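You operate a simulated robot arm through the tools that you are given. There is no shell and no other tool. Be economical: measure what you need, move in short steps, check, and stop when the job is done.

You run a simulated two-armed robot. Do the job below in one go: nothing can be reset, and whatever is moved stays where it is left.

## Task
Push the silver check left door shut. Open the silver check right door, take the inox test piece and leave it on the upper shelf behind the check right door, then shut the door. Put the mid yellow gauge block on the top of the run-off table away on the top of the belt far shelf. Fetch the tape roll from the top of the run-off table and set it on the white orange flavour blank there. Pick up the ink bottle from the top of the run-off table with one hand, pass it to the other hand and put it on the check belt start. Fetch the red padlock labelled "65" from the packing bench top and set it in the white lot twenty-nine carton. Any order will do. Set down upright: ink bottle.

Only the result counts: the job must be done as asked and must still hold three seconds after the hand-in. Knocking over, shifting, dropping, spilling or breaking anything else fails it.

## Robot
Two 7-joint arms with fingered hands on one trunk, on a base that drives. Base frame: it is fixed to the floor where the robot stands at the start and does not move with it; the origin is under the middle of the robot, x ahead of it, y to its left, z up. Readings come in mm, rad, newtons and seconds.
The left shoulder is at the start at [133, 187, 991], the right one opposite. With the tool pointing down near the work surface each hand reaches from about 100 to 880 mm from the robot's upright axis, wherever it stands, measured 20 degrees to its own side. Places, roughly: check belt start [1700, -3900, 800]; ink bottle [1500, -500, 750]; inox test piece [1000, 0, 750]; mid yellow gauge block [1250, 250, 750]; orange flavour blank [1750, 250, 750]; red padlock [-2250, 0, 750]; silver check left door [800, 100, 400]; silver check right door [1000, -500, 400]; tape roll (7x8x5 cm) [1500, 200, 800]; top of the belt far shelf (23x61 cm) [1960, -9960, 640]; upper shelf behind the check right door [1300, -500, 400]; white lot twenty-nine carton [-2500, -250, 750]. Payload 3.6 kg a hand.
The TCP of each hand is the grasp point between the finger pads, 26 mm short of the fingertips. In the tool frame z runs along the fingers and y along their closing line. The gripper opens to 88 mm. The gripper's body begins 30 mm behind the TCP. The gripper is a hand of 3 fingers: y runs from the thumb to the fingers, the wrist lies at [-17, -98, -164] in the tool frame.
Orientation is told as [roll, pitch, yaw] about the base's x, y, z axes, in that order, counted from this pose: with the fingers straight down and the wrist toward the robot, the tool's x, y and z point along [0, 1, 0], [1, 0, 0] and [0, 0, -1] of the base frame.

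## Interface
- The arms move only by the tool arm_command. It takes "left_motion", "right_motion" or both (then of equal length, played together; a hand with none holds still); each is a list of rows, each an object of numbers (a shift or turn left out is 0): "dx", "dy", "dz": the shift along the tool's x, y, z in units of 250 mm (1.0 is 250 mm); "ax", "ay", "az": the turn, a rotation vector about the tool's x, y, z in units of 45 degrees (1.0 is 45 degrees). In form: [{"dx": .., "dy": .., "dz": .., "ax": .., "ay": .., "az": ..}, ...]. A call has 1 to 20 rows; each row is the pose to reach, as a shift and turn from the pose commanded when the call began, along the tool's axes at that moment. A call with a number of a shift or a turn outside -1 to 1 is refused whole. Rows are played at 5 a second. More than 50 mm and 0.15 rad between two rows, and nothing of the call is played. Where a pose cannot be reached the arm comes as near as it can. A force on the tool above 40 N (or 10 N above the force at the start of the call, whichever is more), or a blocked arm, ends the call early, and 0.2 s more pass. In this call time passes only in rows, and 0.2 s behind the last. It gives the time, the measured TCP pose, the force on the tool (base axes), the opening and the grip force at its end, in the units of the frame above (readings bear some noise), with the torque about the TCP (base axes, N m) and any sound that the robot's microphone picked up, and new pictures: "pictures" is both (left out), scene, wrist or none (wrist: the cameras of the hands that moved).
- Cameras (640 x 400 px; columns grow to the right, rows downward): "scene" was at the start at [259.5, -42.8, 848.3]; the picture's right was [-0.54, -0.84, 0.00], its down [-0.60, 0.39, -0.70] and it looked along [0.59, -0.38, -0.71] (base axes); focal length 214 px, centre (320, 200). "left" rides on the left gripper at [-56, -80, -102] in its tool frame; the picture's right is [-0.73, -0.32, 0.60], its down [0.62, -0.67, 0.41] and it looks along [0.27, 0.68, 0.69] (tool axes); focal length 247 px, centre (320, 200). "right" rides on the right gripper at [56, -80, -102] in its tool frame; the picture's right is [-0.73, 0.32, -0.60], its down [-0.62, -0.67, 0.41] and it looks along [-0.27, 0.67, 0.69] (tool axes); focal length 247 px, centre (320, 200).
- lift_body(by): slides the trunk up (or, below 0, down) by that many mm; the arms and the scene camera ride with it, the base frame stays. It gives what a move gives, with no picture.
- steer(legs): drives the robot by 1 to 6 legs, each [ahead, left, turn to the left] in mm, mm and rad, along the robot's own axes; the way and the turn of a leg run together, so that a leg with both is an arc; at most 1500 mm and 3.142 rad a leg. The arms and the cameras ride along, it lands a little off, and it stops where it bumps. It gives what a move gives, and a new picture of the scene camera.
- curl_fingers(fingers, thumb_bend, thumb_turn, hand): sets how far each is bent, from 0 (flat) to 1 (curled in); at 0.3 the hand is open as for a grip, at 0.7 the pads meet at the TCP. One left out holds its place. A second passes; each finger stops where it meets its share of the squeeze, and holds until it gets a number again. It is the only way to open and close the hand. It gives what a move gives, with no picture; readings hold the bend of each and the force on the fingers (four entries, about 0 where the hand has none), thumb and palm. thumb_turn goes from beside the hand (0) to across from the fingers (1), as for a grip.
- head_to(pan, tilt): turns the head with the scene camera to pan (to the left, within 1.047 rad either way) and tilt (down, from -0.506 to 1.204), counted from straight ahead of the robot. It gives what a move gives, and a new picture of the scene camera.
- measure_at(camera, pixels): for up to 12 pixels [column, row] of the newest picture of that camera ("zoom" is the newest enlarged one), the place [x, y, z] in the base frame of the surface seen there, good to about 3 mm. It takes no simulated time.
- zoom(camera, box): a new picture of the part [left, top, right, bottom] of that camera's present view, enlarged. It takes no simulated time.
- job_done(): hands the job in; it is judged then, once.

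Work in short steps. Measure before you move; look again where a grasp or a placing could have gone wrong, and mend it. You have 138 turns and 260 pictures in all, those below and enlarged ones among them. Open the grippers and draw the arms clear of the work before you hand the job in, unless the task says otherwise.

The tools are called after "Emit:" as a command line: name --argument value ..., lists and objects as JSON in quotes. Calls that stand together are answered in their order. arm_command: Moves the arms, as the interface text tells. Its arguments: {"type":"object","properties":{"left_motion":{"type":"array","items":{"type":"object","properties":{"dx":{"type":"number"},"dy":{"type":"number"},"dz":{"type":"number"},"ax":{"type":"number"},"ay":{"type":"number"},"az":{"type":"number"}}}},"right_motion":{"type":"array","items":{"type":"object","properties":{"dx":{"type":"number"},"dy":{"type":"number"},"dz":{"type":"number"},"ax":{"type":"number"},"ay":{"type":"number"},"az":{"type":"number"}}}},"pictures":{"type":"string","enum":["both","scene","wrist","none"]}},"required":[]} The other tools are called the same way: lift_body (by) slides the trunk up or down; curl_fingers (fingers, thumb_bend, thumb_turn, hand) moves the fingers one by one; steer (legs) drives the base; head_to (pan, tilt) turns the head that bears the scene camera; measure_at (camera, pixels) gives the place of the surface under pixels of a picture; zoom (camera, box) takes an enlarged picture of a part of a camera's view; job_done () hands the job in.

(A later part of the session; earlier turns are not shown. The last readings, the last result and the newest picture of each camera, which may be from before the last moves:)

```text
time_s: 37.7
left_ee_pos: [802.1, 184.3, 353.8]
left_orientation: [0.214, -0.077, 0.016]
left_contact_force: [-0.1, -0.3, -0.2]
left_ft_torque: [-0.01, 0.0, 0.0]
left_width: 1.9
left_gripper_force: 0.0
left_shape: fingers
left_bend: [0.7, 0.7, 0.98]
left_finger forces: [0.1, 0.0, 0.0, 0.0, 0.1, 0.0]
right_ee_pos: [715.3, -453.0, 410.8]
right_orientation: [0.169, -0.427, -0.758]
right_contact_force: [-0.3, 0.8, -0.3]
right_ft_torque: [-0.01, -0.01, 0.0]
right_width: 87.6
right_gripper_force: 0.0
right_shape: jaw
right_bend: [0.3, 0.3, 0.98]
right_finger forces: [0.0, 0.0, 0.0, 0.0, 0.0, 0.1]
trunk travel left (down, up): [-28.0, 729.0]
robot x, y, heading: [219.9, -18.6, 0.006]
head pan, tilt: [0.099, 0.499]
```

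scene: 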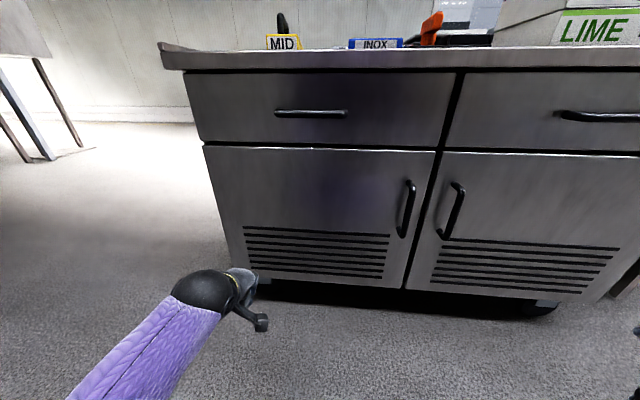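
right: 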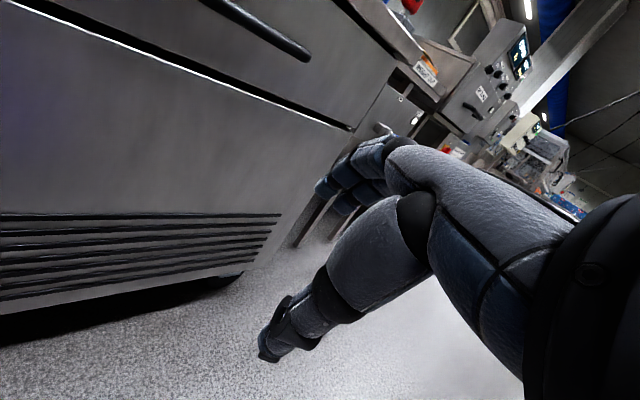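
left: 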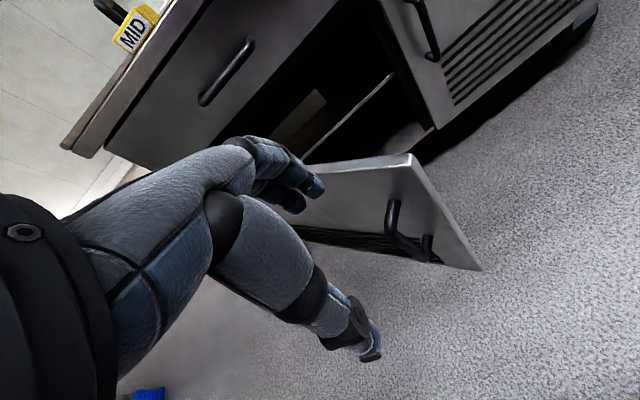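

Right hand at (715,-453,411). I move slowly to the pre-grasp (892,-333,550) with the new orientation.

Emit:
arm_command --right_motion '[{"dx": 0.075, "dy": 0.033, "dz": -0.024, "ax": 0.022, "ay": 0.076, "az": 0.051}, {"dx": 0.149, "dy": 0.066, "dz": -0.047, "ax": 0.045, "ay": 0.151, "az": 0.101}, {"dx": 0.224, "dy": 0.1, "dz": -0.071, "ax": 0.067, "ay": 0.227, "az": 0.152}, {"dx": 0.299, "dy": 0.133, "dz": -0.094, "ax": 0.089, "ay": 0.302, "az": 0.203}, {"dx": 0.373, "dy": 0.166, "dz": -0.118, "ax": 0.112, "ay": 0.378, "az": 0.253}, {"dx": 0.448, "dy": 0.2, "dz": -0.142, "ax": 0.134, "ay": 0.453, "az": 0.304}, {"dx": 0.523, "dy": 0.232, "dz": -0.165, "ax": 0.156, "ay": 0.529, "az": 0.355}, {"dx": 0.597, "dy": 0.265, "dz": -0.189, "ax": 0.179, "ay": 0.604, "az": 0.405}, {"dx": 0.672, "dy": 0.3, "dz": -0.212, "ax": 0.2, "ay": 0.68, "az": 0.456}, {"dx": 0.747, "dy": 0.332, "dz": -0.236, "ax": 0.223, "ay": 0.755, "az": 0.507}, {"dx": 0.82, "dy": 0.365, "dz": -0.26, "ax": 0.246, "ay": 0.83, "az": 0.557}, {"dx": 0.896, "dy": 0.398, "dz": -0.283, "ax": 0.268, "ay": 0.906, "az": 0.608}]' --pictures "both"

```text
time_s: 40.3
left_ee_pos: [802.4, 186.6, 354.3]
left_orientation: [0.22, -0.076, 0.017]
left_contact_force: [0.0, 0.7, 0.5]
left_ft_torque: [0.01, 0.01, 0.01]
left_width: 1.9
left_gripper_force: 0.0
left_shape: fingers
left_bend: [0.7, 0.7, 0.98]
left_finger forces: [0.0, 0.0, 0.0, 0.0, 0.1, 0.0]
right_ee_pos: [892.8, -351.0, 555.3]
right_orientation: [0.94, -0.041, -1.051]
right_contact_force: [-0.5, -0.3, -0.7]
right_ft_torque: [0.01, 0.02, 0.01]
right_width: 87.8
right_gripper_force: 0.0
right_shape: jaw
right_bend: [0.3, 0.3, 0.98]
right_finger forces: [0.0, 0.1, 0.0, 0.0, 0.0, 0.0]
trunk travel left (down, up): [-28.0, 729.0]
robot x, y, heading: [218.3, -16.1, -0.001]
head pan, tilt: [0.099, 0.499]
```

scene: 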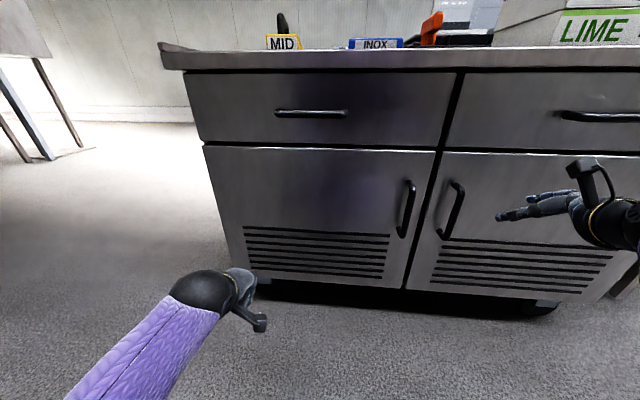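
right: 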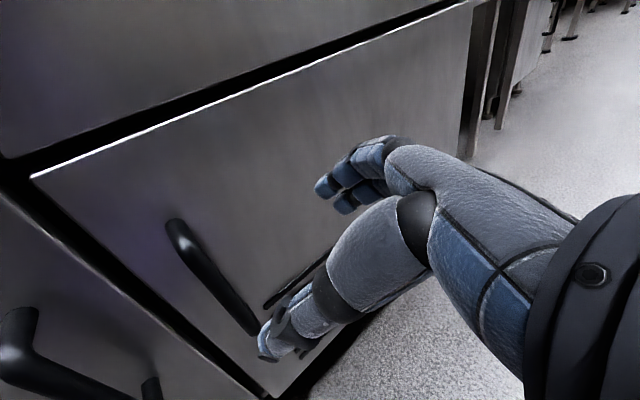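

Pre-grasp reached; the handle is straight ahead of the right hand at (210,280) in its camera. I narrow the fingers a little and advance onto the bar.

Emit:
curl_fingers --hand "right" --fingers 0.42 --thumb_bend 0.38

Emit:
arm_command --right_motion '[{"dy": -0.04, "dz": 0.06, "dx": 0.006}, {"dy": -0.078, "dz": 0.14, "dx": 0.013}, {"dy": -0.078, "dz": 0.22, "dx": 0.013}, {"dy": -0.078, "dz": 0.3, "dx": 0.013}, {"dy": -0.078, "dz": 0.38, "dx": 0.013}, {"dy": -0.078, "dz": 0.46, "dx": 0.013}, {"dy": -0.078, "dz": 0.54, "dx": 0.013}]'

```text
time_s: 41.3
left_ee_pos: [799.9, 185.5, 355.8]
left_orientation: [0.22, -0.076, 0.016]
left_contact_force: [-0.1, 1.1, 1.1]
left_ft_torque: [0.04, -0.01, 0.05]
left_width: 2.1
left_gripper_force: 0.1
left_shape: fingers
left_bend: [0.7, 0.7, 0.98]
left_finger forces: [0.0, 0.0, 0.0, 0.0, 0.1, 0.0]
right_ee_pos: [893.1, -350.8, 555.2]
right_orientation: [0.942, -0.042, -1.053]
right_contact_force: [0.3, -0.5, -0.4]
right_ft_torque: [0.0, 0.04, 0.02]
right_width: 67.7
right_gripper_force: 0.1
right_shape: fingers
right_bend: [0.42, 0.38, 0.98]
right_finger forces: [0.1, 0.0, 0.0, 0.0, 0.0, 0.0]
trunk travel left (down, up): [-28.0, 729.0]
robot x, y, heading: [217.7, -13.1, 0.001]
head pan, tilt: [0.099, 0.499]
```

```text
time_s: 42.9
left_ee_pos: [801.3, 186.2, 354.3]
left_orientation: [0.218, -0.078, 0.015]
left_contact_force: [-0.1, 0.0, -0.1]
left_ft_torque: [-0.02, 0.0, -0.07]
left_width: 1.9
left_gripper_force: 0.0
left_shape: fingers
left_bend: [0.7, 0.7, 0.98]
left_finger forces: [0.1, 0.1, 0.0, 0.0, 0.0, 0.1]
right_ee_pos: [981.0, -259.3, 471.1]
right_orientation: [0.959, 0.005, -1.048]
right_contact_force: [0.1, -0.7, 0.7]
right_ft_torque: [-0.06, -0.02, -0.03]
right_width: 68.0
right_gripper_force: 0.1
right_shape: fingers
right_bend: [0.41, 0.38, 0.98]
right_finger forces: [0.1, 0.6, 0.0, 0.1, 0.0, 0.0]
trunk travel left (down, up): [-28.0, 729.0]
robot x, y, heading: [221.2, -17.6, -0.001]
head pan, tilt: [0.099, 0.499]
```

scene: 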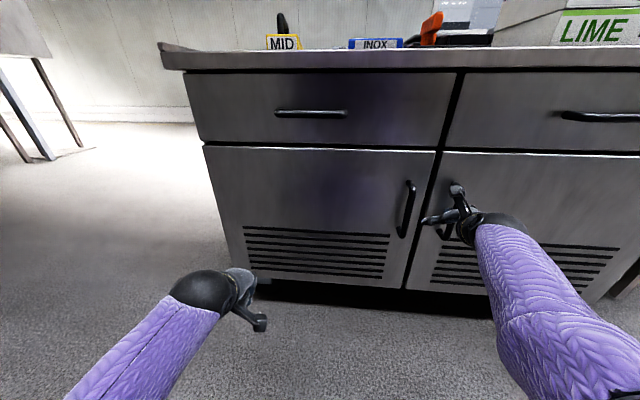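
right: 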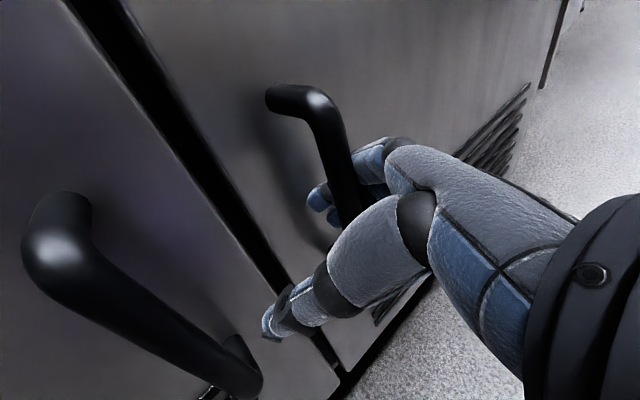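

The bar lies between thumb and fingers; I close the hand on it.

Emit:
curl_fingers --hand "right" --fingers 0.68 --thumb_bend 0.68

```text
time_s: 43.9
left_ee_pos: [802.0, 186.3, 353.7]
left_orientation: [0.22, -0.077, 0.014]
left_contact_force: [0.4, 0.5, 0.8]
left_ft_torque: [0.02, 0.01, 0.0]
left_width: 2.1
left_gripper_force: 0.1
left_shape: fingers
left_bend: [0.7, 0.7, 0.98]
left_finger forces: [0.0, 0.0, 0.0, 0.1, 0.1, 0.0]
right_ee_pos: [981.5, -263.4, 473.0]
right_orientation: [0.959, 0.0, -1.051]
right_contact_force: [5.2, -22.9, -0.1]
right_ft_torque: [0.1, -0.07, 0.1]
right_width: 12.8
right_gripper_force: 13.4
right_shape: fingers
right_bend: [0.62, 0.68, 0.98]
right_finger forces: [12.7, 13.4, 0.0, 0.0, 0.0, 0.0]
trunk travel left (down, up): [-28.0, 729.0]
robot x, y, heading: [217.6, -14.0, -0.0]
head pan, tilt: [0.099, 0.499]
```

The bar is hooked (forces 13 N, width 12.8). I pull the door by driving back along the handle's arc.

Emit:
steer --legs '[[-90, -12, 0], [-85, -35, 0], [-40, -25, 0]]'

```text
time_s: 45.0
left_ee_pos: [721.2, 174.5, 354.8]
left_orientation: [0.224, -0.077, 0.011]
left_contact_force: [1.0, 0.1, -0.3]
left_ft_torque: [0.0, 0.01, 0.01]
left_width: 2.2
left_gripper_force: 0.0
left_shape: fingers
left_bend: [0.7, 0.7, 0.98]
left_finger forces: [0.0, 0.0, 0.0, 0.1, 0.0, 0.0]
right_ee_pos: [895.5, -284.9, 472.0]
right_orientation: [0.951, -0.011, -1.064]
right_contact_force: [3.5, -6.8, -2.6]
right_ft_torque: [0.04, -0.09, 0.7]
right_width: 2.9
right_gripper_force: 24.9
right_shape: fingers
right_bend: [0.72, 0.68, 0.98]
right_finger forces: [24.2, 27.0, 0.0, 0.1, 0.1, 0.2]
trunk travel left (down, up): [-28.0, 729.0]
robot x, y, heading: [139.1, -25.9, -0.002]
head pan, tilt: [0.099, 0.499]
stopped in leg 1: the force on the tool passed its limit at 42 N (the readings are from after the stop); the commanded pose is now the measured one
```

scene: 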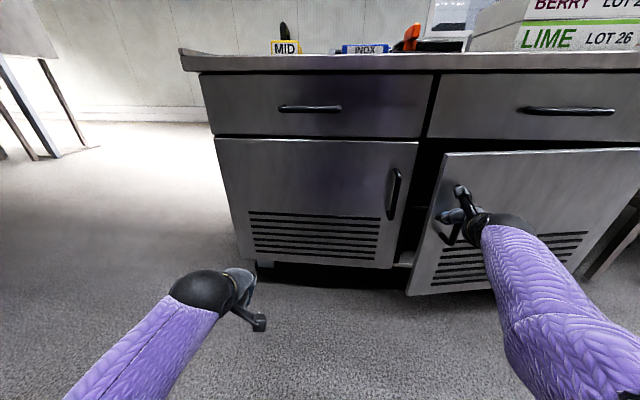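

The door came open some 85 mm but the force rose; I continue with a small leg more to the right.

Emit:
steer --legs '[[-40, -20, 0], [-40, -20, 0]]'

```text
time_s: 46.4
left_ee_pos: [640.3, 134.4, 353.9]
left_orientation: [0.22, -0.076, 0.012]
left_contact_force: [-0.4, 0.1, -0.1]
left_ft_torque: [0.0, 0.02, -0.01]
left_width: 1.9
left_gripper_force: 0.1
left_shape: fingers
left_bend: [0.7, 0.7, 0.98]
left_finger forces: [0.0, 0.0, 0.0, 0.0, 0.1, 0.0]
right_ee_pos: [816.0, -322.5, 471.4]
right_orientation: [0.949, -0.005, -1.06]
right_contact_force: [-1.9, 10.7, -7.0]
right_ft_torque: [0.02, -0.18, 1.33]
right_width: 0.0
right_gripper_force: 44.5
right_shape: fingers
right_bend: [0.75, 0.66, 0.98]
right_finger forces: [42.0, 43.5, 0.0, 0.1, 3.6, 0.0]
trunk travel left (down, up): [-28.0, 729.0]
robot x, y, heading: [58.2, -66.0, -0.003]
head pan, tilt: [0.099, 0.499]
```

scene: 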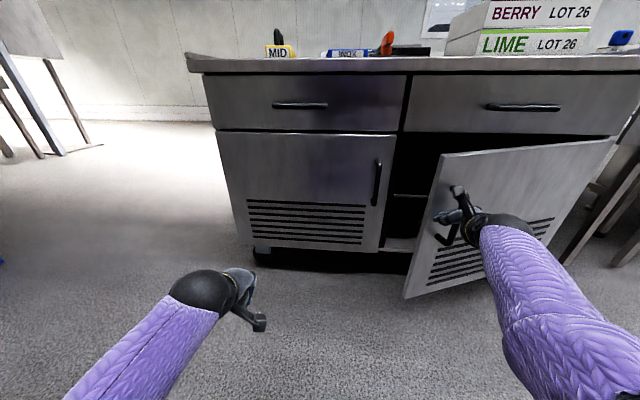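

Door is ~22° open; one more pull, then I release.

Emit:
steer --legs '[[-45, -28, 0], [-40, -30, 0]]'

Emit:
curl_fingers --hand "right" --fingers 0.3 --thumb_bend 0.3

Emit:
zoom --camera "right" --box '[0, 0, 640, 400]'

```text
time_s: 47.9
left_ee_pos: [555.4, 77.7, 353.5]
left_orientation: [0.223, -0.077, 0.011]
left_contact_force: [0.5, 0.0, 0.1]
left_ft_torque: [0.0, 0.03, -0.01]
left_width: 2.1
left_gripper_force: 0.1
left_shape: fingers
left_bend: [0.7, 0.7, 0.98]
left_finger forces: [0.0, 0.0, 0.1, 0.1, 0.0, 0.0]
right_ee_pos: [729.9, -378.5, 469.8]
right_orientation: [0.946, -0.003, -1.057]
right_contact_force: [-0.1, 11.8, -8.2]
right_ft_torque: [0.04, -0.57, 3.41]
right_width: 5.8
right_gripper_force: 123.4
right_shape: fingers
right_bend: [0.79, 0.64, 1.0]
right_finger forces: [100.4, 123.8, 0.0, 0.0, 23.3, 0.0]
trunk travel left (down, up): [-28.0, 729.0]
robot x, y, heading: [-28.3, -124.0, -0.002]
head pan, tilt: [0.099, 0.499]
```

scene: 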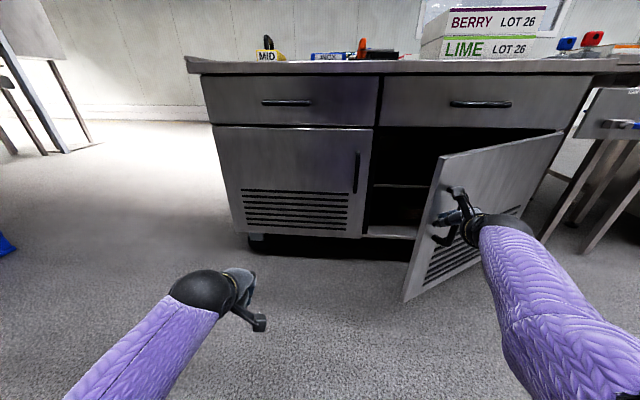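

```text
time_s: 48.9
left_ee_pos: [554.6, 76.4, 354.8]
left_orientation: [0.224, -0.077, 0.01]
left_contact_force: [0.4, -0.1, 0.3]
left_ft_torque: [0.04, -0.02, 0.02]
left_width: 1.9
left_gripper_force: 0.0
left_shape: fingers
left_bend: [0.7, 0.7, 0.98]
left_finger forces: [0.0, 0.1, 0.0, 0.1, 0.1, 0.0]
right_ee_pos: [731.6, -386.4, 474.0]
right_orientation: [0.954, -0.015, -1.069]
right_contact_force: [-0.3, -1.0, -0.7]
right_ft_torque: [0.0, 0.01, 0.0]
right_width: 87.1
right_gripper_force: 0.1
right_shape: fingers
right_bend: [0.31, 0.3, 0.98]
right_finger forces: [0.0, 0.0, 0.0, 0.0, 0.0, 0.1]
trunk travel left (down, up): [-28.0, 729.0]
robot x, y, heading: [-26.9, -120.5, -0.004]
head pan, tilt: [0.099, 0.499]
```

```text
1.00 times, centred on (320, 200) of right (not enlarged: the box is as wide or as high as the picture)
```

zoom: 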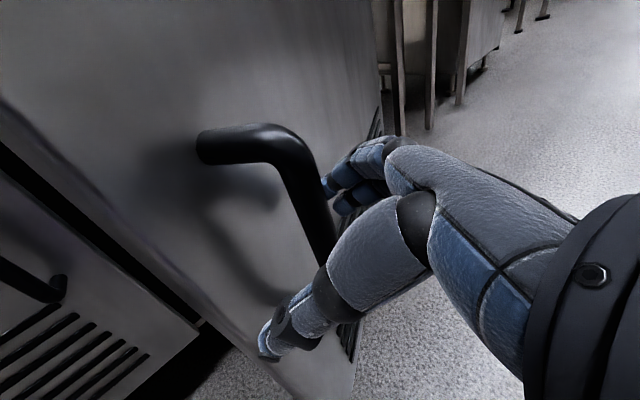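

Door is ~32° open and the hand is free of the bar; I retreat along the hand axis.

Emit:
arm_command --right_motion '[{"dz": -0.08}, {"dz": -0.16}, {"dz": -0.24}, {"dz": -0.32}, {"dz": -0.4}, {"dz": -0.48}]' --pictures "wrist"

```text
time_s: 50.3
left_ee_pos: [555.5, 76.6, 353.3]
left_orientation: [0.223, -0.077, 0.013]
left_contact_force: [-0.8, 0.7, 0.0]
left_ft_torque: [-0.03, 0.02, -0.01]
left_width: 2.0
left_gripper_force: 0.0
left_shape: fingers
left_bend: [0.7, 0.7, 0.98]
left_finger forces: [0.0, 0.0, 0.0, 0.1, 0.0, 0.0]
right_ee_pos: [693.0, -442.2, 614.9]
right_orientation: [1.066, -0.1, -1.08]
right_contact_force: [0.4, -0.5, -0.4]
right_ft_torque: [0.01, 0.0, 0.01]
right_width: 88.0
right_gripper_force: 0.1
right_shape: fingers
right_bend: [0.3, 0.3, 0.98]
right_finger forces: [0.1, 0.0, 0.0, 0.0, 0.1, 0.1]
trunk travel left (down, up): [-28.0, 729.0]
robot x, y, heading: [-26.0, -124.2, -0.002]
head pan, tilt: [0.099, 0.499]
stopped in row 6 (right hand): the arm was blocked; the commanded pose is now the measured one
```

right: 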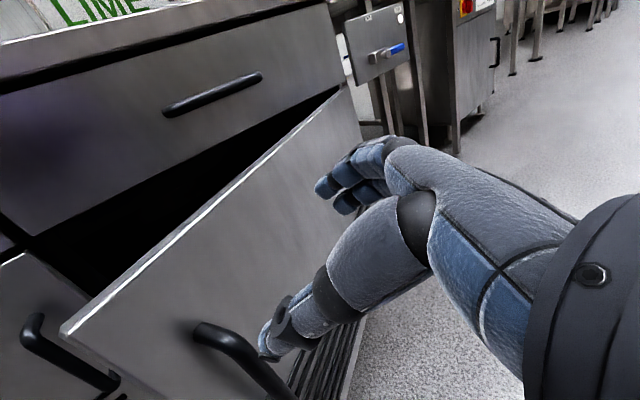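

Blocked near the body but clear of the handle (hand at z 615, door top 607). I back up, strafe left and go forward to get around the door's free edge.

Emit:
steer --legs '[[-90, 0, 0], [0, 240, 0], [240, 0, 0]]'

```text
time_s: 54.1
left_ee_pos: [707.6, 307.0, 354.9]
left_orientation: [0.222, -0.077, 0.0]
left_contact_force: [-0.6, -0.3, 0.7]
left_ft_torque: [0.0, -0.03, 0.02]
left_width: 2.1
left_gripper_force: 0.0
left_shape: fingers
left_bend: [0.7, 0.7, 0.98]
left_finger forces: [0.0, 0.0, 0.0, 0.0, 0.1, 0.0]
right_ee_pos: [838.9, -213.8, 613.4]
right_orientation: [1.062, -0.1, -1.091]
right_contact_force: [-0.7, -0.3, -0.2]
right_ft_torque: [-0.01, 0.03, 0.01]
right_width: 88.0
right_gripper_force: 0.1
right_shape: fingers
right_bend: [0.3, 0.3, 0.98]
right_finger forces: [0.0, 0.1, 0.0, 0.0, 0.0, 0.0]
trunk travel left (down, up): [-28.0, 729.0]
robot x, y, heading: [122.3, 115.1, -0.019]
head pan, tilt: [0.099, 0.499]
```

scene: 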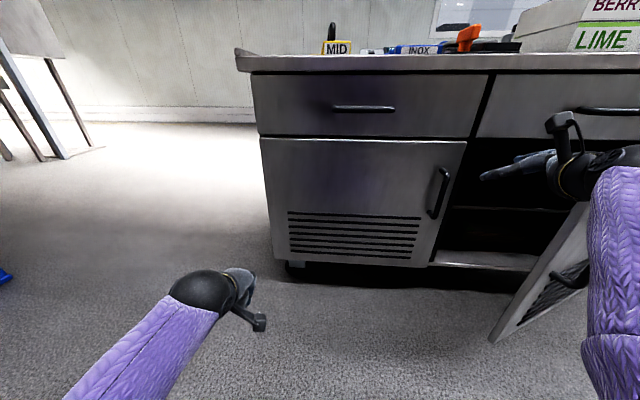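

I lower the hand 95 mm so it will engage the door's inner face.

Emit:
arm_command --right_motion '[{"dx": -0.065, "dy": -0.008, "dz": 0.037}, {"dx": -0.13, "dy": -0.015, "dz": 0.074}, {"dx": -0.195, "dy": -0.023, "dz": 0.11}, {"dx": -0.26, "dy": -0.03, "dz": 0.147}, {"dx": -0.33, "dy": -0.038, "dz": 0.185}]' --pictures "none"

Emit:
steer --legs '[[0, -180, 0], [-40, -140, 0]]'

```text
time_s: 55.3
left_ee_pos: [707.9, 307.7, 355.3]
left_orientation: [0.222, -0.079, 0.0]
left_contact_force: [0.1, 0.3, -0.5]
left_ft_torque: [0.0, -0.04, 0.05]
left_width: 1.8
left_gripper_force: 0.0
left_shape: fingers
left_bend: [0.7, 0.7, 0.98]
left_finger forces: [0.0, 0.1, 0.0, 0.0, 0.0, 0.1]
right_ee_pos: [839.0, -211.6, 518.0]
right_orientation: [1.062, -0.102, -1.088]
right_contact_force: [0.0, -0.1, -0.3]
right_ft_torque: [0.03, 0.0, -0.01]
right_width: 88.3
right_gripper_force: 0.1
right_shape: fingers
right_bend: [0.3, 0.3, 0.98]
right_finger forces: [0.0, 0.1, 0.1, 0.0, 0.0, 0.1]
trunk travel left (down, up): [-28.0, 729.0]
robot x, y, heading: [128.6, 113.8, -0.016]
head pan, tilt: [0.099, 0.499]
```

```text
time_s: 56.5
left_ee_pos: [706.2, 212.2, 354.5]
left_orientation: [0.222, -0.076, 0.005]
left_contact_force: [-0.3, -0.1, 1.1]
left_ft_torque: [0.0, 0.03, 0.01]
left_width: 2.0
left_gripper_force: 0.0
left_shape: fingers
left_bend: [0.7, 0.7, 0.98]
left_finger forces: [0.0, 0.0, 0.0, 0.0, 0.1, 0.0]
right_ee_pos: [838.2, -296.9, 515.2]
right_orientation: [1.062, -0.089, -1.072]
right_contact_force: [-1.9, 3.4, 1.6]
right_ft_torque: [-0.14, 0.04, -0.41]
right_width: 88.4
right_gripper_force: 0.0
right_shape: fingers
right_bend: [0.3, 0.3, 0.98]
right_finger forces: [0.0, 0.0, 0.0, 0.0, 0.0, 0.0]
trunk travel left (down, up): [-28.0, 729.0]
robot x, y, heading: [122.3, 15.7, -0.013]
head pan, tilt: [0.099, 0.499]
stopped in leg 1: the force on the tool passed its limit at 123 N (the readings are from after the stop); the commanded pose is now the measured one
```

scene: 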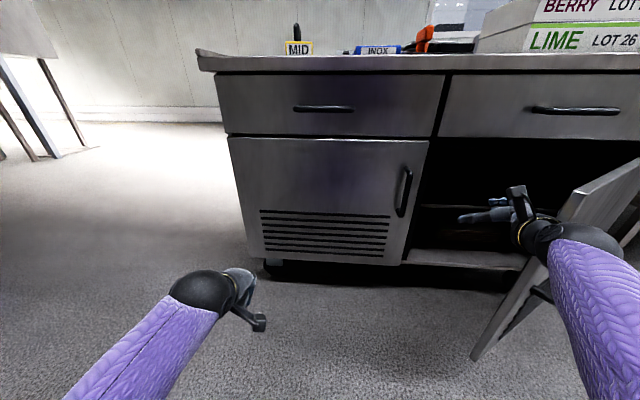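

The wrist met the door's edge; I now pull in the opening direction (back and right) with the hand hooked inside.

Emit:
steer --legs '[[-60, -40, 0]]'

```text
time_s: 57.5
left_ee_pos: [646.0, 172.1, 354.9]
left_orientation: [0.222, -0.077, 0.001]
left_contact_force: [-0.3, 0.3, -0.1]
left_ft_torque: [-0.03, 0.02, -0.01]
left_width: 1.9
left_gripper_force: 0.1
left_shape: fingers
left_bend: [0.7, 0.7, 0.98]
left_finger forces: [0.0, 0.1, 0.0, 0.1, 0.0, 0.0]
right_ee_pos: [778.0, -337.1, 515.5]
right_orientation: [1.062, -0.089, -1.074]
right_contact_force: [0.2, -0.2, -0.8]
right_ft_torque: [0.0, -0.02, 0.01]
right_width: 88.4
right_gripper_force: 0.1
right_shape: fingers
right_bend: [0.3, 0.3, 0.98]
right_finger forces: [0.1, 0.0, 0.0, 0.0, 0.0, 0.0]
trunk travel left (down, up): [-28.0, 729.0]
robot x, y, heading: [58.9, -23.8, -0.012]
head pan, tilt: [0.099, 0.499]
```

scene: 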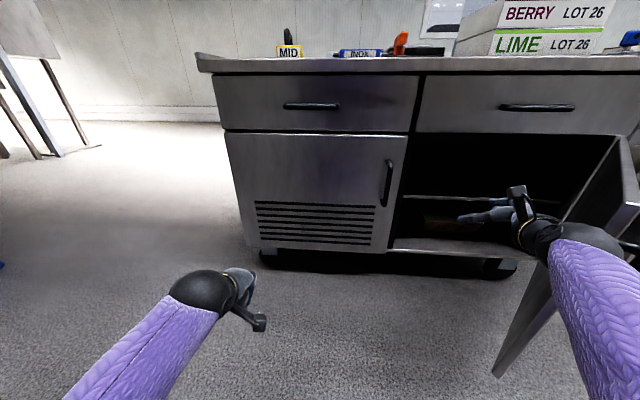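

The door is now much wider; I measure its edge and the shelf.

Emit:
measure_at --camera "scene" --pixels '[[628, 150], [500, 372], [620, 140], [565, 290], [470, 200], [420, 198], [450, 245], [400, 243], [600, 190], [440, 222]]'

Emit:
zoom --camera "scene" --box '[380, 110, 640, 272]'

```text
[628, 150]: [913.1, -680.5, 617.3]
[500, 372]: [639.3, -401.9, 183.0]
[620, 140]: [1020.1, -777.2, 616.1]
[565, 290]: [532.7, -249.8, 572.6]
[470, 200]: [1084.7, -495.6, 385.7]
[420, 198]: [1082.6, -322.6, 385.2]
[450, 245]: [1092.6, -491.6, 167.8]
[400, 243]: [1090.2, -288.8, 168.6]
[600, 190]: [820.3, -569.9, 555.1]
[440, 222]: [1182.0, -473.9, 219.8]
```

```text
2.46 times, centred on (510, 191) of scene
```

zoom: 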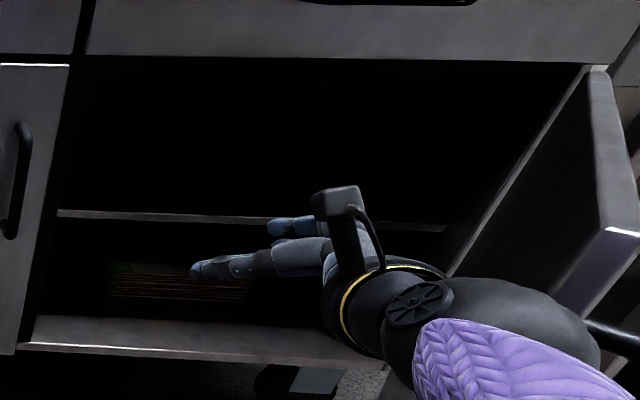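

Door at ~45°, shelf front edge at x≈1083, z≈390. I go forward 100 then sweep right in short legs.

Emit:
steer --legs '[[100, 0, 0], [0, -60, 0], [-20, -60, 0], [-30, -60, 0], [-20, -60, 0]]'

```text
time_s: 61.0
left_ee_pos: [674.3, -71.5, 354.4]
left_orientation: [0.22, -0.077, 0.001]
left_contact_force: [-0.5, 0.2, -0.8]
left_ft_torque: [0.03, 0.01, 0.02]
left_width: 2.1
left_gripper_force: 0.0
left_shape: fingers
left_bend: [0.7, 0.7, 0.98]
left_finger forces: [0.0, 0.1, 0.0, 0.1, 0.0, 0.1]
right_ee_pos: [805.3, -579.3, 514.4]
right_orientation: [1.061, -0.089, -1.073]
right_contact_force: [1.4, 0.1, -0.7]
right_ft_torque: [0.01, 0.01, -0.02]
right_width: 88.4
right_gripper_force: 0.0
right_shape: fingers
right_bend: [0.3, 0.3, 0.98]
right_finger forces: [0.0, 0.0, 0.0, 0.0, 0.1, 0.0]
trunk travel left (down, up): [-28.0, 729.0]
robot x, y, heading: [86.7, -265.1, -0.016]
head pan, tilt: [0.099, 0.499]
```

scene: 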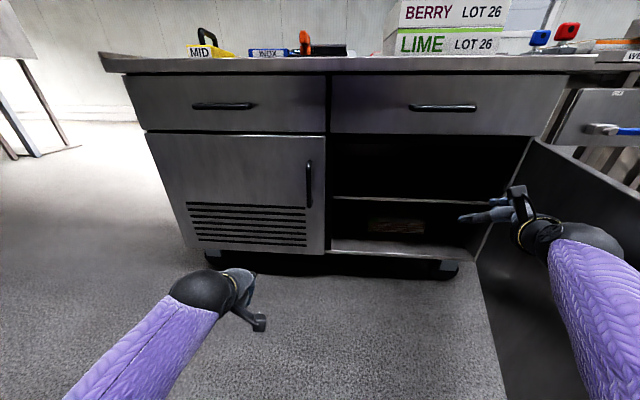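

Opening well; I sweep a bit further right.

Emit:
steer --legs '[[-20, -60, 0], [0, -70, 0]]'

Emit:
measure_at --camera "scene" --pixels '[[600, 180], [560, 160], [510, 330], [340, 197], [450, 197]]'

```text
time_s: 62.6
left_ee_pos: [652.1, -200.7, 353.9]
left_orientation: [0.222, -0.076, 0.001]
left_contact_force: [-0.8, 0.4, -0.3]
left_ft_torque: [0.02, -0.01, -0.02]
left_width: 1.9
left_gripper_force: 0.1
left_shape: fingers
left_bend: [0.7, 0.7, 0.98]
left_finger forces: [0.0, 0.0, 0.0, 0.1, 0.0, 0.1]
right_ee_pos: [782.7, -710.0, 516.3]
right_orientation: [1.061, -0.088, -1.078]
right_contact_force: [1.1, 0.0, 0.3]
right_ft_torque: [-0.01, 0.0, -0.01]
right_width: 88.3
right_gripper_force: 0.1
right_shape: fingers
right_bend: [0.3, 0.3, 0.98]
right_finger forces: [0.0, 0.0, 0.0, 0.0, 0.0, 0.1]
trunk travel left (down, up): [-28.0, 729.0]
robot x, y, heading: [69.9, -393.1, -0.012]
head pan, tilt: [0.099, 0.499]
```

scene: 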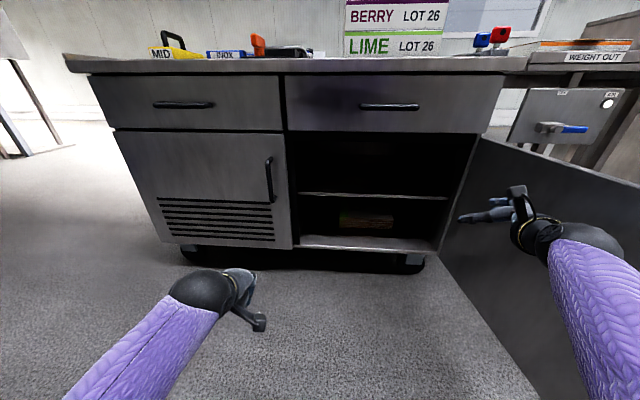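

```text
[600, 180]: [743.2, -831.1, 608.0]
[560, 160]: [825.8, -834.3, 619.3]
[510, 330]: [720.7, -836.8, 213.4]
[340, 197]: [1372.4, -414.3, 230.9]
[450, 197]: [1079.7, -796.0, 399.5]
```

The door is about 95° open and the cupboard is clear. Next the INOX piece with the right hand: I raise the trunk and drive back left in front of it.

Emit:
lift_body --by 200

Emit:
steer --legs '[[-50, 200, 0], [0, 345, 0]]'

```text
time_s: 64.8
left_ee_pos: [652.3, -201.8, 554.2]
left_orientation: [0.221, -0.077, 0.0]
left_contact_force: [-0.3, 0.7, 0.4]
left_ft_torque: [-0.02, 0.0, -0.01]
left_width: 2.1
left_gripper_force: 0.0
left_shape: fingers
left_bend: [0.7, 0.7, 0.98]
left_finger forces: [0.0, 0.0, 0.0, 0.0, 0.1, 0.0]
right_ee_pos: [783.5, -710.1, 714.6]
right_orientation: [1.062, -0.089, -1.077]
right_contact_force: [0.7, -0.7, -0.4]
right_ft_torque: [0.01, 0.0, 0.0]
right_width: 88.4
right_gripper_force: 0.0
right_shape: fingers
right_bend: [0.3, 0.3, 0.98]
right_finger forces: [0.0, 0.1, 0.1, 0.0, 0.0, 0.1]
trunk travel left (down, up): [-228.0, 529.0]
robot x, y, heading: [67.2, -395.6, -0.011]
head pan, tilt: [0.099, 0.499]
```

```text
time_s: 68.3
left_ee_pos: [616.6, 336.2, 554.5]
left_orientation: [0.222, -0.076, -0.013]
left_contact_force: [0.0, 0.6, 0.6]
left_ft_torque: [0.0, 0.03, -0.02]
left_width: 2.0
left_gripper_force: 0.1
left_shape: fingers
left_bend: [0.7, 0.7, 0.98]
left_finger forces: [0.0, 0.1, 0.0, 0.0, 0.1, 0.0]
right_ee_pos: [741.8, -174.7, 714.7]
right_orientation: [1.062, -0.089, -1.09]
right_contact_force: [0.3, -0.1, -0.2]
right_ft_torque: [0.02, -0.01, 0.01]
right_width: 88.5
right_gripper_force: 0.0
right_shape: fingers
right_bend: [0.3, 0.3, 0.98]
right_finger forces: [0.0, 0.1, 0.1, 0.0, 0.1, 0.0]
trunk travel left (down, up): [-228.0, 529.0]
robot x, y, heading: [33.9, 149.1, -0.034]
head pan, tilt: [0.099, 0.499]
```

scene: 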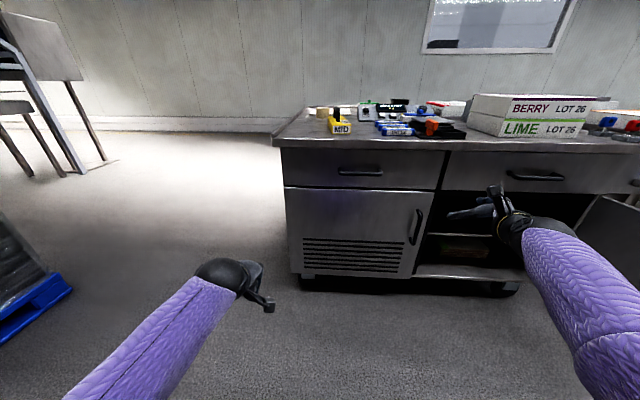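

I rotate the right hand back to fingers-down while raising it, in slow rows.

Emit:
arm_command --right_motion '[{"dx": 0.044, "dy": 0.004, "dz": -0.024, "ax": 0.055, "ay": -0.077, "az": -0.079}, {"dx": 0.087, "dy": 0.009, "dz": -0.049, "ax": 0.11, "ay": -0.153, "az": -0.159}, {"dx": 0.13, "dy": 0.013, "dz": -0.073, "ax": 0.165, "ay": -0.23, "az": -0.238}, {"dx": 0.174, "dy": 0.018, "dz": -0.097, "ax": 0.22, "ay": -0.307, "az": -0.317}, {"dx": 0.218, "dy": 0.022, "dz": -0.121, "ax": 0.275, "ay": -0.383, "az": -0.397}, {"dx": 0.261, "dy": 0.026, "dz": -0.146, "ax": 0.33, "ay": -0.46, "az": -0.476}, {"dx": 0.305, "dy": 0.031, "dz": -0.17, "ax": 0.385, "ay": -0.537, "az": -0.555}, {"dx": 0.348, "dy": 0.035, "dz": -0.194, "ax": 0.44, "ay": -0.613, "az": -0.635}, {"dx": 0.392, "dy": 0.04, "dz": -0.218, "ax": 0.495, "ay": -0.69, "az": -0.714}, {"dx": 0.435, "dy": 0.044, "dz": -0.243, "ax": 0.55, "ay": -0.767, "az": -0.793}, {"dx": 0.479, "dy": 0.049, "dz": -0.267, "ax": 0.605, "ay": -0.843, "az": -0.873}, {"dx": 0.522, "dy": 0.053, "dz": -0.291, "ax": 0.66, "ay": -0.92, "az": -0.952}]' --pictures "none"

Emit:
arm_command --right_motion '[{"ax": 0.082, "ay": -0.115, "az": -0.119}, {"ax": 0.164, "ay": -0.23, "az": -0.238}]' --pictures "none"

Emit:
arm_command --left_motion '[{"dy": -0.07}, {"dy": -0.14}, {"dy": -0.21}, {"dy": -0.28}, {"dy": -0.35}, {"dy": -0.42}, {"dy": -0.49}, {"dy": -0.56}]' --pictures "none"

```text
time_s: 70.9
left_ee_pos: [616.7, 336.5, 555.2]
left_orientation: [0.222, -0.078, -0.013]
left_contact_force: [0.5, 0.1, -1.0]
left_ft_torque: [0.02, -0.02, 0.0]
left_width: 2.0
left_gripper_force: 0.0
left_shape: fingers
left_bend: [0.7, 0.7, 0.98]
left_finger forces: [0.0, 0.0, 0.0, 0.0, 0.0, 0.0]
right_ee_pos: [740.2, -174.0, 864.7]
right_orientation: [0.192, -0.108, -0.193]
right_contact_force: [-0.2, 0.2, 0.1]
right_ft_torque: [-0.04, -0.01, -0.02]
right_width: 88.3
right_gripper_force: 0.2
right_shape: fingers
right_bend: [0.3, 0.3, 0.98]
right_finger forces: [0.1, 0.0, 0.0, 0.0, 0.0, 0.0]
trunk travel left (down, up): [-228.0, 529.0]
robot x, y, heading: [29.8, 154.1, -0.026]
head pan, tilt: [0.099, 0.499]
```

```text
time_s: 71.5
left_ee_pos: [616.5, 335.8, 555.1]
left_orientation: [0.222, -0.076, -0.014]
left_contact_force: [0.4, -0.6, 0.5]
left_ft_torque: [-0.03, -0.02, -0.02]
left_width: 2.0
left_gripper_force: 0.1
left_shape: fingers
left_bend: [0.7, 0.7, 0.98]
left_finger forces: [0.1, 0.0, 0.0, 0.0, 0.0, 0.1]
right_ee_pos: [740.9, -173.2, 864.6]
right_orientation: [-0.002, 0.003, 0.001]
right_contact_force: [-0.2, -0.2, -0.2]
right_ft_torque: [-0.02, 0.0, 0.01]
right_width: 88.3
right_gripper_force: 0.0
right_shape: fingers
right_bend: [0.3, 0.3, 0.98]
right_finger forces: [0.0, 0.0, 0.0, 0.1, 0.1, 0.0]
trunk travel left (down, up): [-228.0, 529.0]
robot x, y, heading: [27.1, 151.4, -0.032]
head pan, tilt: [0.099, 0.499]
```

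```text
time_s: 72.6
left_ee_pos: [621.6, 370.3, 621.4]
left_orientation: [0.277, -0.244, -0.009]
left_contact_force: [-0.5, -0.1, -0.7]
left_ft_torque: [-0.02, 0.0, 0.01]
left_width: 2.2
left_gripper_force: 0.0
left_shape: fingers
left_bend: [0.7, 0.7, 0.98]
left_finger forces: [0.0, 0.0, 0.0, 0.0, 0.0, 0.0]
right_ee_pos: [740.8, -173.7, 864.0]
right_orientation: [-0.001, 0.001, 0.003]
right_contact_force: [0.9, 0.4, -0.3]
right_ft_torque: [0.01, 0.02, -0.01]
right_width: 88.7
right_gripper_force: 0.1
right_shape: fingers
right_bend: [0.3, 0.3, 0.98]
right_finger forces: [0.0, 0.0, 0.1, 0.0, 0.0, 0.0]
trunk travel left (down, up): [-228.0, 529.0]
robot x, y, heading: [27.2, 149.4, -0.026]
head pan, tilt: [0.099, 0.499]
stopped in row 5 (left hand): the arm was blocked; the commanded pose is now the measured one
```

Right hand is exactly fingers-down. The left is blocked when low and near, so I raise and straighten it first.

Emit:
arm_command --left_motion '[{"dz": -0.1, "ax": 0.04, "ay": -0.044}, {"dz": -0.2, "ax": 0.08, "ay": -0.088}, {"dz": -0.3, "ax": 0.12, "ay": -0.132}, {"dz": -0.4, "ax": 0.155, "ay": -0.176}, {"dz": -0.5, "ax": 0.195, "ay": -0.22}, {"dz": -0.6, "ax": 0.235, "ay": -0.265}, {"dz": -0.7, "ax": 0.27, "ay": -0.31}, {"dz": -0.8, "ax": 0.31, "ay": -0.353}]' --pictures "none"

Emit:
steer --legs '[[150, 0, 0.03]]'

Emit:
head_to --pan -0.25 --tilt 0.5

Emit:
zoom --camera "scene" --box '[240, 80, 400, 180]'

```text
time_s: 74.6
left_ee_pos: [575.0, 343.0, 806.7]
left_orientation: [0.063, -0.009, 0.047]
left_contact_force: [0.3, 0.6, 0.0]
left_ft_torque: [0.01, -0.01, 0.01]
left_width: 2.2
left_gripper_force: 0.1
left_shape: fingers
left_bend: [0.7, 0.7, 0.98]
left_finger forces: [0.1, 0.0, 0.0, 0.0, 0.0, 0.1]
right_ee_pos: [739.5, -173.9, 865.6]
right_orientation: [-0.001, 0.001, 0.002]
right_contact_force: [0.7, 0.2, 0.5]
right_ft_torque: [0.01, 0.0, -0.01]
right_width: 88.3
right_gripper_force: 0.0
right_shape: fingers
right_bend: [0.3, 0.3, 0.98]
right_finger forces: [0.0, 0.1, 0.0, 0.0, 0.0, 0.1]
trunk travel left (down, up): [-228.0, 529.0]
robot x, y, heading: [29.7, 153.8, -0.033]
head pan, tilt: [0.099, 0.499]
stopped in row 8 (left hand): the arm was blocked; the commanded pose is now the measured one
```

```text
time_s: 76.0
left_ee_pos: [721.6, 355.0, 804.0]
left_orientation: [0.062, -0.007, 0.072]
left_contact_force: [0.7, 0.1, 0.4]
left_ft_torque: [-0.04, 0.0, 0.0]
left_width: 2.1
left_gripper_force: 0.1
left_shape: fingers
left_bend: [0.7, 0.7, 0.98]
left_finger forces: [0.1, 0.0, 0.0, 0.0, 0.0, 0.0]
right_ee_pos: [902.0, -155.8, 864.5]
right_orientation: [0.0, 0.001, 0.031]
right_contact_force: [-0.3, 0.0, -0.8]
right_ft_torque: [0.01, 0.02, 0.01]
right_width: 88.4
right_gripper_force: 0.1
right_shape: fingers
right_bend: [0.3, 0.3, 0.98]
right_finger forces: [0.0, 0.0, 0.0, 0.0, 0.0, 0.0]
trunk travel left (down, up): [-228.0, 529.0]
robot x, y, heading: [182.6, 148.1, -0.007]
head pan, tilt: [0.099, 0.499]
```

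scene: 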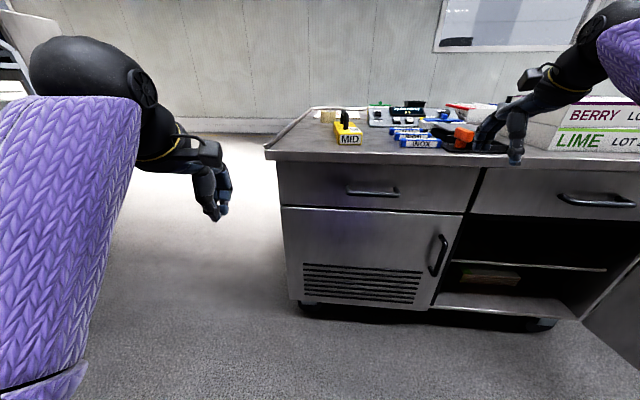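

```text
time_s: 76.8
left_ee_pos: [721.7, 356.4, 806.2]
left_orientation: [0.063, -0.007, 0.072]
left_contact_force: [-0.1, 0.1, -0.2]
left_ft_torque: [0.0, -0.01, 0.01]
left_width: 2.2
left_gripper_force: 0.0
left_shape: fingers
left_bend: [0.7, 0.7, 0.98]
left_finger forces: [0.0, 0.1, 0.0, 0.0, 0.1, 0.0]
right_ee_pos: [900.6, -156.3, 865.4]
right_orientation: [0.0, 0.002, 0.03]
right_contact_force: [-0.3, -0.4, 0.2]
right_ft_torque: [0.02, 0.03, -0.02]
right_width: 88.6
right_gripper_force: 0.0
right_shape: fingers
right_bend: [0.3, 0.3, 0.98]
right_finger forces: [0.0, 0.0, 0.0, 0.0, 0.0, 0.1]
trunk travel left (down, up): [-228.0, 529.0]
robot x, y, heading: [179.3, 147.5, -0.001]
head pan, tilt: [-0.25, 0.499]
```

scene: 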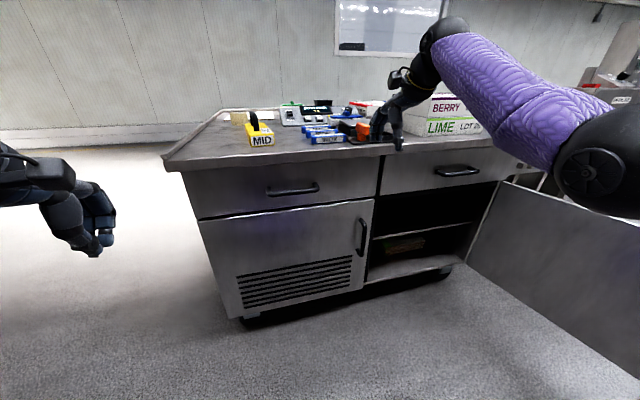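

```text
4.00 times, centred on (320, 130) of scene
```

zoom: 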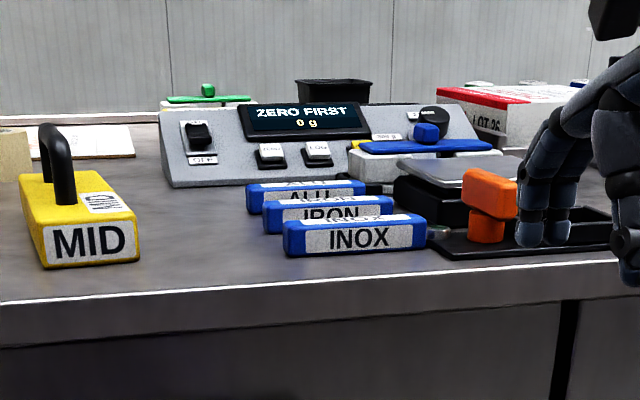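

I measure INOX, IRON and the MID block in this zoom.

Emit:
measure_at --camera "zoom" --pixels '[[287, 250], [422, 245], [290, 226], [420, 218], [355, 226], [355, 240], [330, 220], [330, 210], [330, 202], [345, 196], [425, 236], [284, 240]]'

Emit:
zoom --camera "right" --box '[0, 0, 320, 200]'

```text
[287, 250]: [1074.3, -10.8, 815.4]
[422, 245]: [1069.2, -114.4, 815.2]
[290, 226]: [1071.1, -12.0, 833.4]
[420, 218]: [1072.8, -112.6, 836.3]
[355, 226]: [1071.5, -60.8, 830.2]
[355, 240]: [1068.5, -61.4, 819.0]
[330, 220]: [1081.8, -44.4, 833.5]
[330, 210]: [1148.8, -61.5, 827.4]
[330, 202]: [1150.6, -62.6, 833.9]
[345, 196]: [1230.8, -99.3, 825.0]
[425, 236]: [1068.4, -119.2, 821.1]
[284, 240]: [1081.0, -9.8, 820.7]
```

```text
2.00 times, centred on (160, 100) of right
```

zoom: 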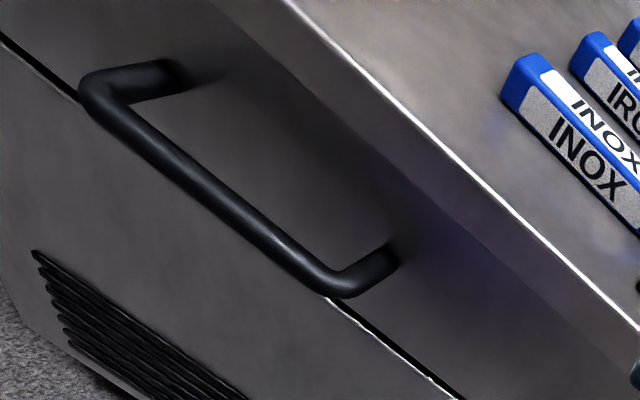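

INOX: x 1070–1095, y −10..−119, top z 835; IRON starts at x≈1149, so the open hand fits. I bring the right hand above it.

Emit:
arm_command --right_motion '[{"dx": 0.1, "dz": -0.08, "az": 0.02}, {"dx": 0.24, "dz": -0.16, "az": 0.04}, {"dx": 0.368, "dy": 0.05, "dz": -0.16, "az": 0.04}, {"dx": 0.368, "dy": 0.19, "dz": -0.16, "az": 0.04}, {"dx": 0.368, "dy": 0.33, "dz": -0.16, "az": 0.04}, {"dx": 0.368, "dy": 0.47, "dz": -0.16, "az": 0.04}, {"dx": 0.368, "dy": 0.61, "dz": -0.16, "az": 0.04}, {"dx": 0.368, "dy": 0.732, "dz": -0.16, "az": 0.04}]'

```text
time_s: 78.7
left_ee_pos: [721.5, 356.3, 805.8]
left_orientation: [0.061, -0.009, 0.07]
left_contact_force: [-0.2, 1.2, -0.6]
left_ft_torque: [0.01, -0.01, -0.01]
left_width: 2.0
left_gripper_force: 0.1
left_shape: fingers
left_bend: [0.7, 0.7, 0.98]
left_finger forces: [0.0, 0.0, 0.0, 0.0, 0.1, 0.0]
right_ee_pos: [975.2, -59.9, 904.7]
right_orientation: [0.002, 0.001, 0.0]
right_contact_force: [0.1, 0.5, 0.6]
right_ft_torque: [0.0, 0.02, -0.01]
right_width: 88.1
right_gripper_force: 0.0
right_shape: fingers
right_bend: [0.3, 0.3, 0.98]
right_finger forces: [0.0, 0.0, 0.1, 0.0, 0.0, 0.0]
right hand out of reach, approached as far as the arm can: row 5, 6, 7, 8
trunk travel left (down, up): [-228.0, 529.0]
robot x, y, heading: [183.3, 147.8, 0.0]
head pan, tilt: [-0.25, 0.499]
```

scene: 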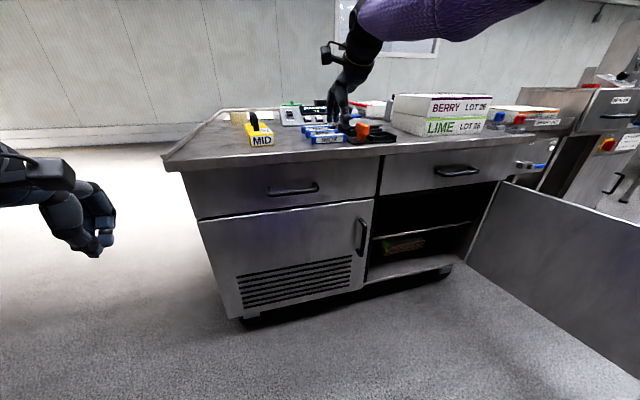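
right: 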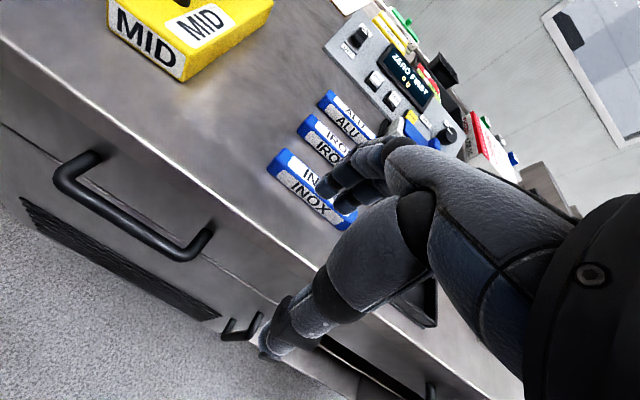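

Out of reach from here; I drive forward 108 mm.

Emit:
steer --legs '[[108, 0, 0]]'

Emit:
zoom --camera "right" --box '[200, 80, 520, 280]'

```text
time_s: 79.8
left_ee_pos: [825.8, 355.7, 805.1]
left_orientation: [0.061, -0.006, 0.074]
left_contact_force: [0.5, -0.8, -0.7]
left_ft_torque: [-0.03, 0.01, 0.03]
left_width: 1.7
left_gripper_force: 0.0
left_shape: fingers
left_bend: [0.7, 0.7, 0.98]
left_finger forces: [0.0, 0.0, 0.0, 0.1, 0.1, 0.0]
right_ee_pos: [1081.5, -60.3, 902.6]
right_orientation: [0.001, 0.004, 0.0]
right_contact_force: [-0.4, 0.9, -0.3]
right_ft_torque: [0.01, 0.05, 0.0]
right_width: 88.4
right_gripper_force: 0.1
right_shape: fingers
right_bend: [0.3, 0.3, 0.98]
right_finger forces: [0.1, 0.0, 0.0, 0.0, 0.1, 0.0]
trunk travel left (down, up): [-228.0, 529.0]
robot x, y, heading: [286.1, 146.7, -0.0]
head pan, tilt: [-0.25, 0.499]
```

scene: 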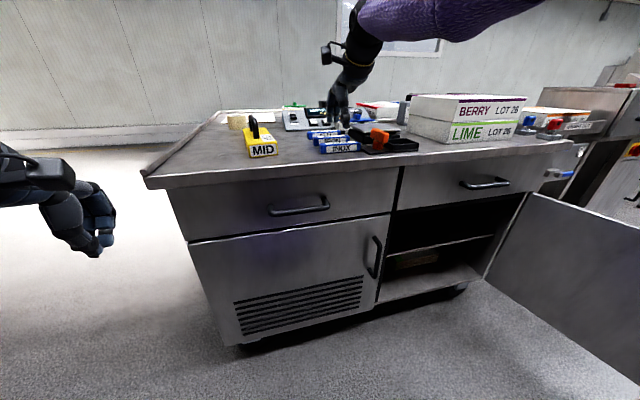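

```text
2.00 times, centred on (360, 180) of right
```

zoom: 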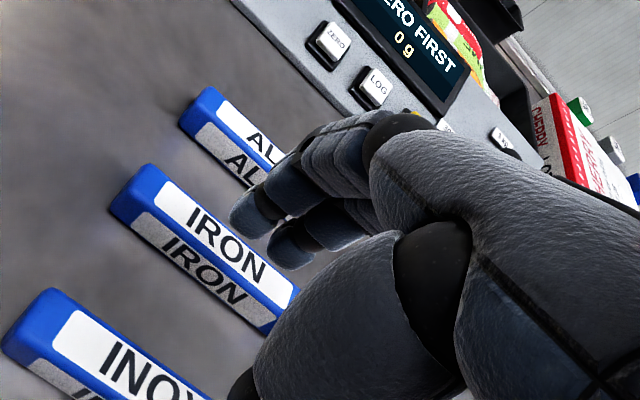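

I measure INOX's top edges and IRON's front from the wrist camera.

Emit:
measure_at --camera "zoom" --pixels '[[60, 293], [25, 345], [150, 352], [100, 360], [120, 205], [150, 235], [190, 275], [270, 325], [160, 170]]'

```text
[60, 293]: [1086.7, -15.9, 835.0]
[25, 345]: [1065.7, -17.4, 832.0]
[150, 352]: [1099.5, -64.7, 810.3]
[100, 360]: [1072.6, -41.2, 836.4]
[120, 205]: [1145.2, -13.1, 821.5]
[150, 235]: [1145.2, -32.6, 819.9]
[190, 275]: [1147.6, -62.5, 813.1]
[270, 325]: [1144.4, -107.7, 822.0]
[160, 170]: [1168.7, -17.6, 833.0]
```

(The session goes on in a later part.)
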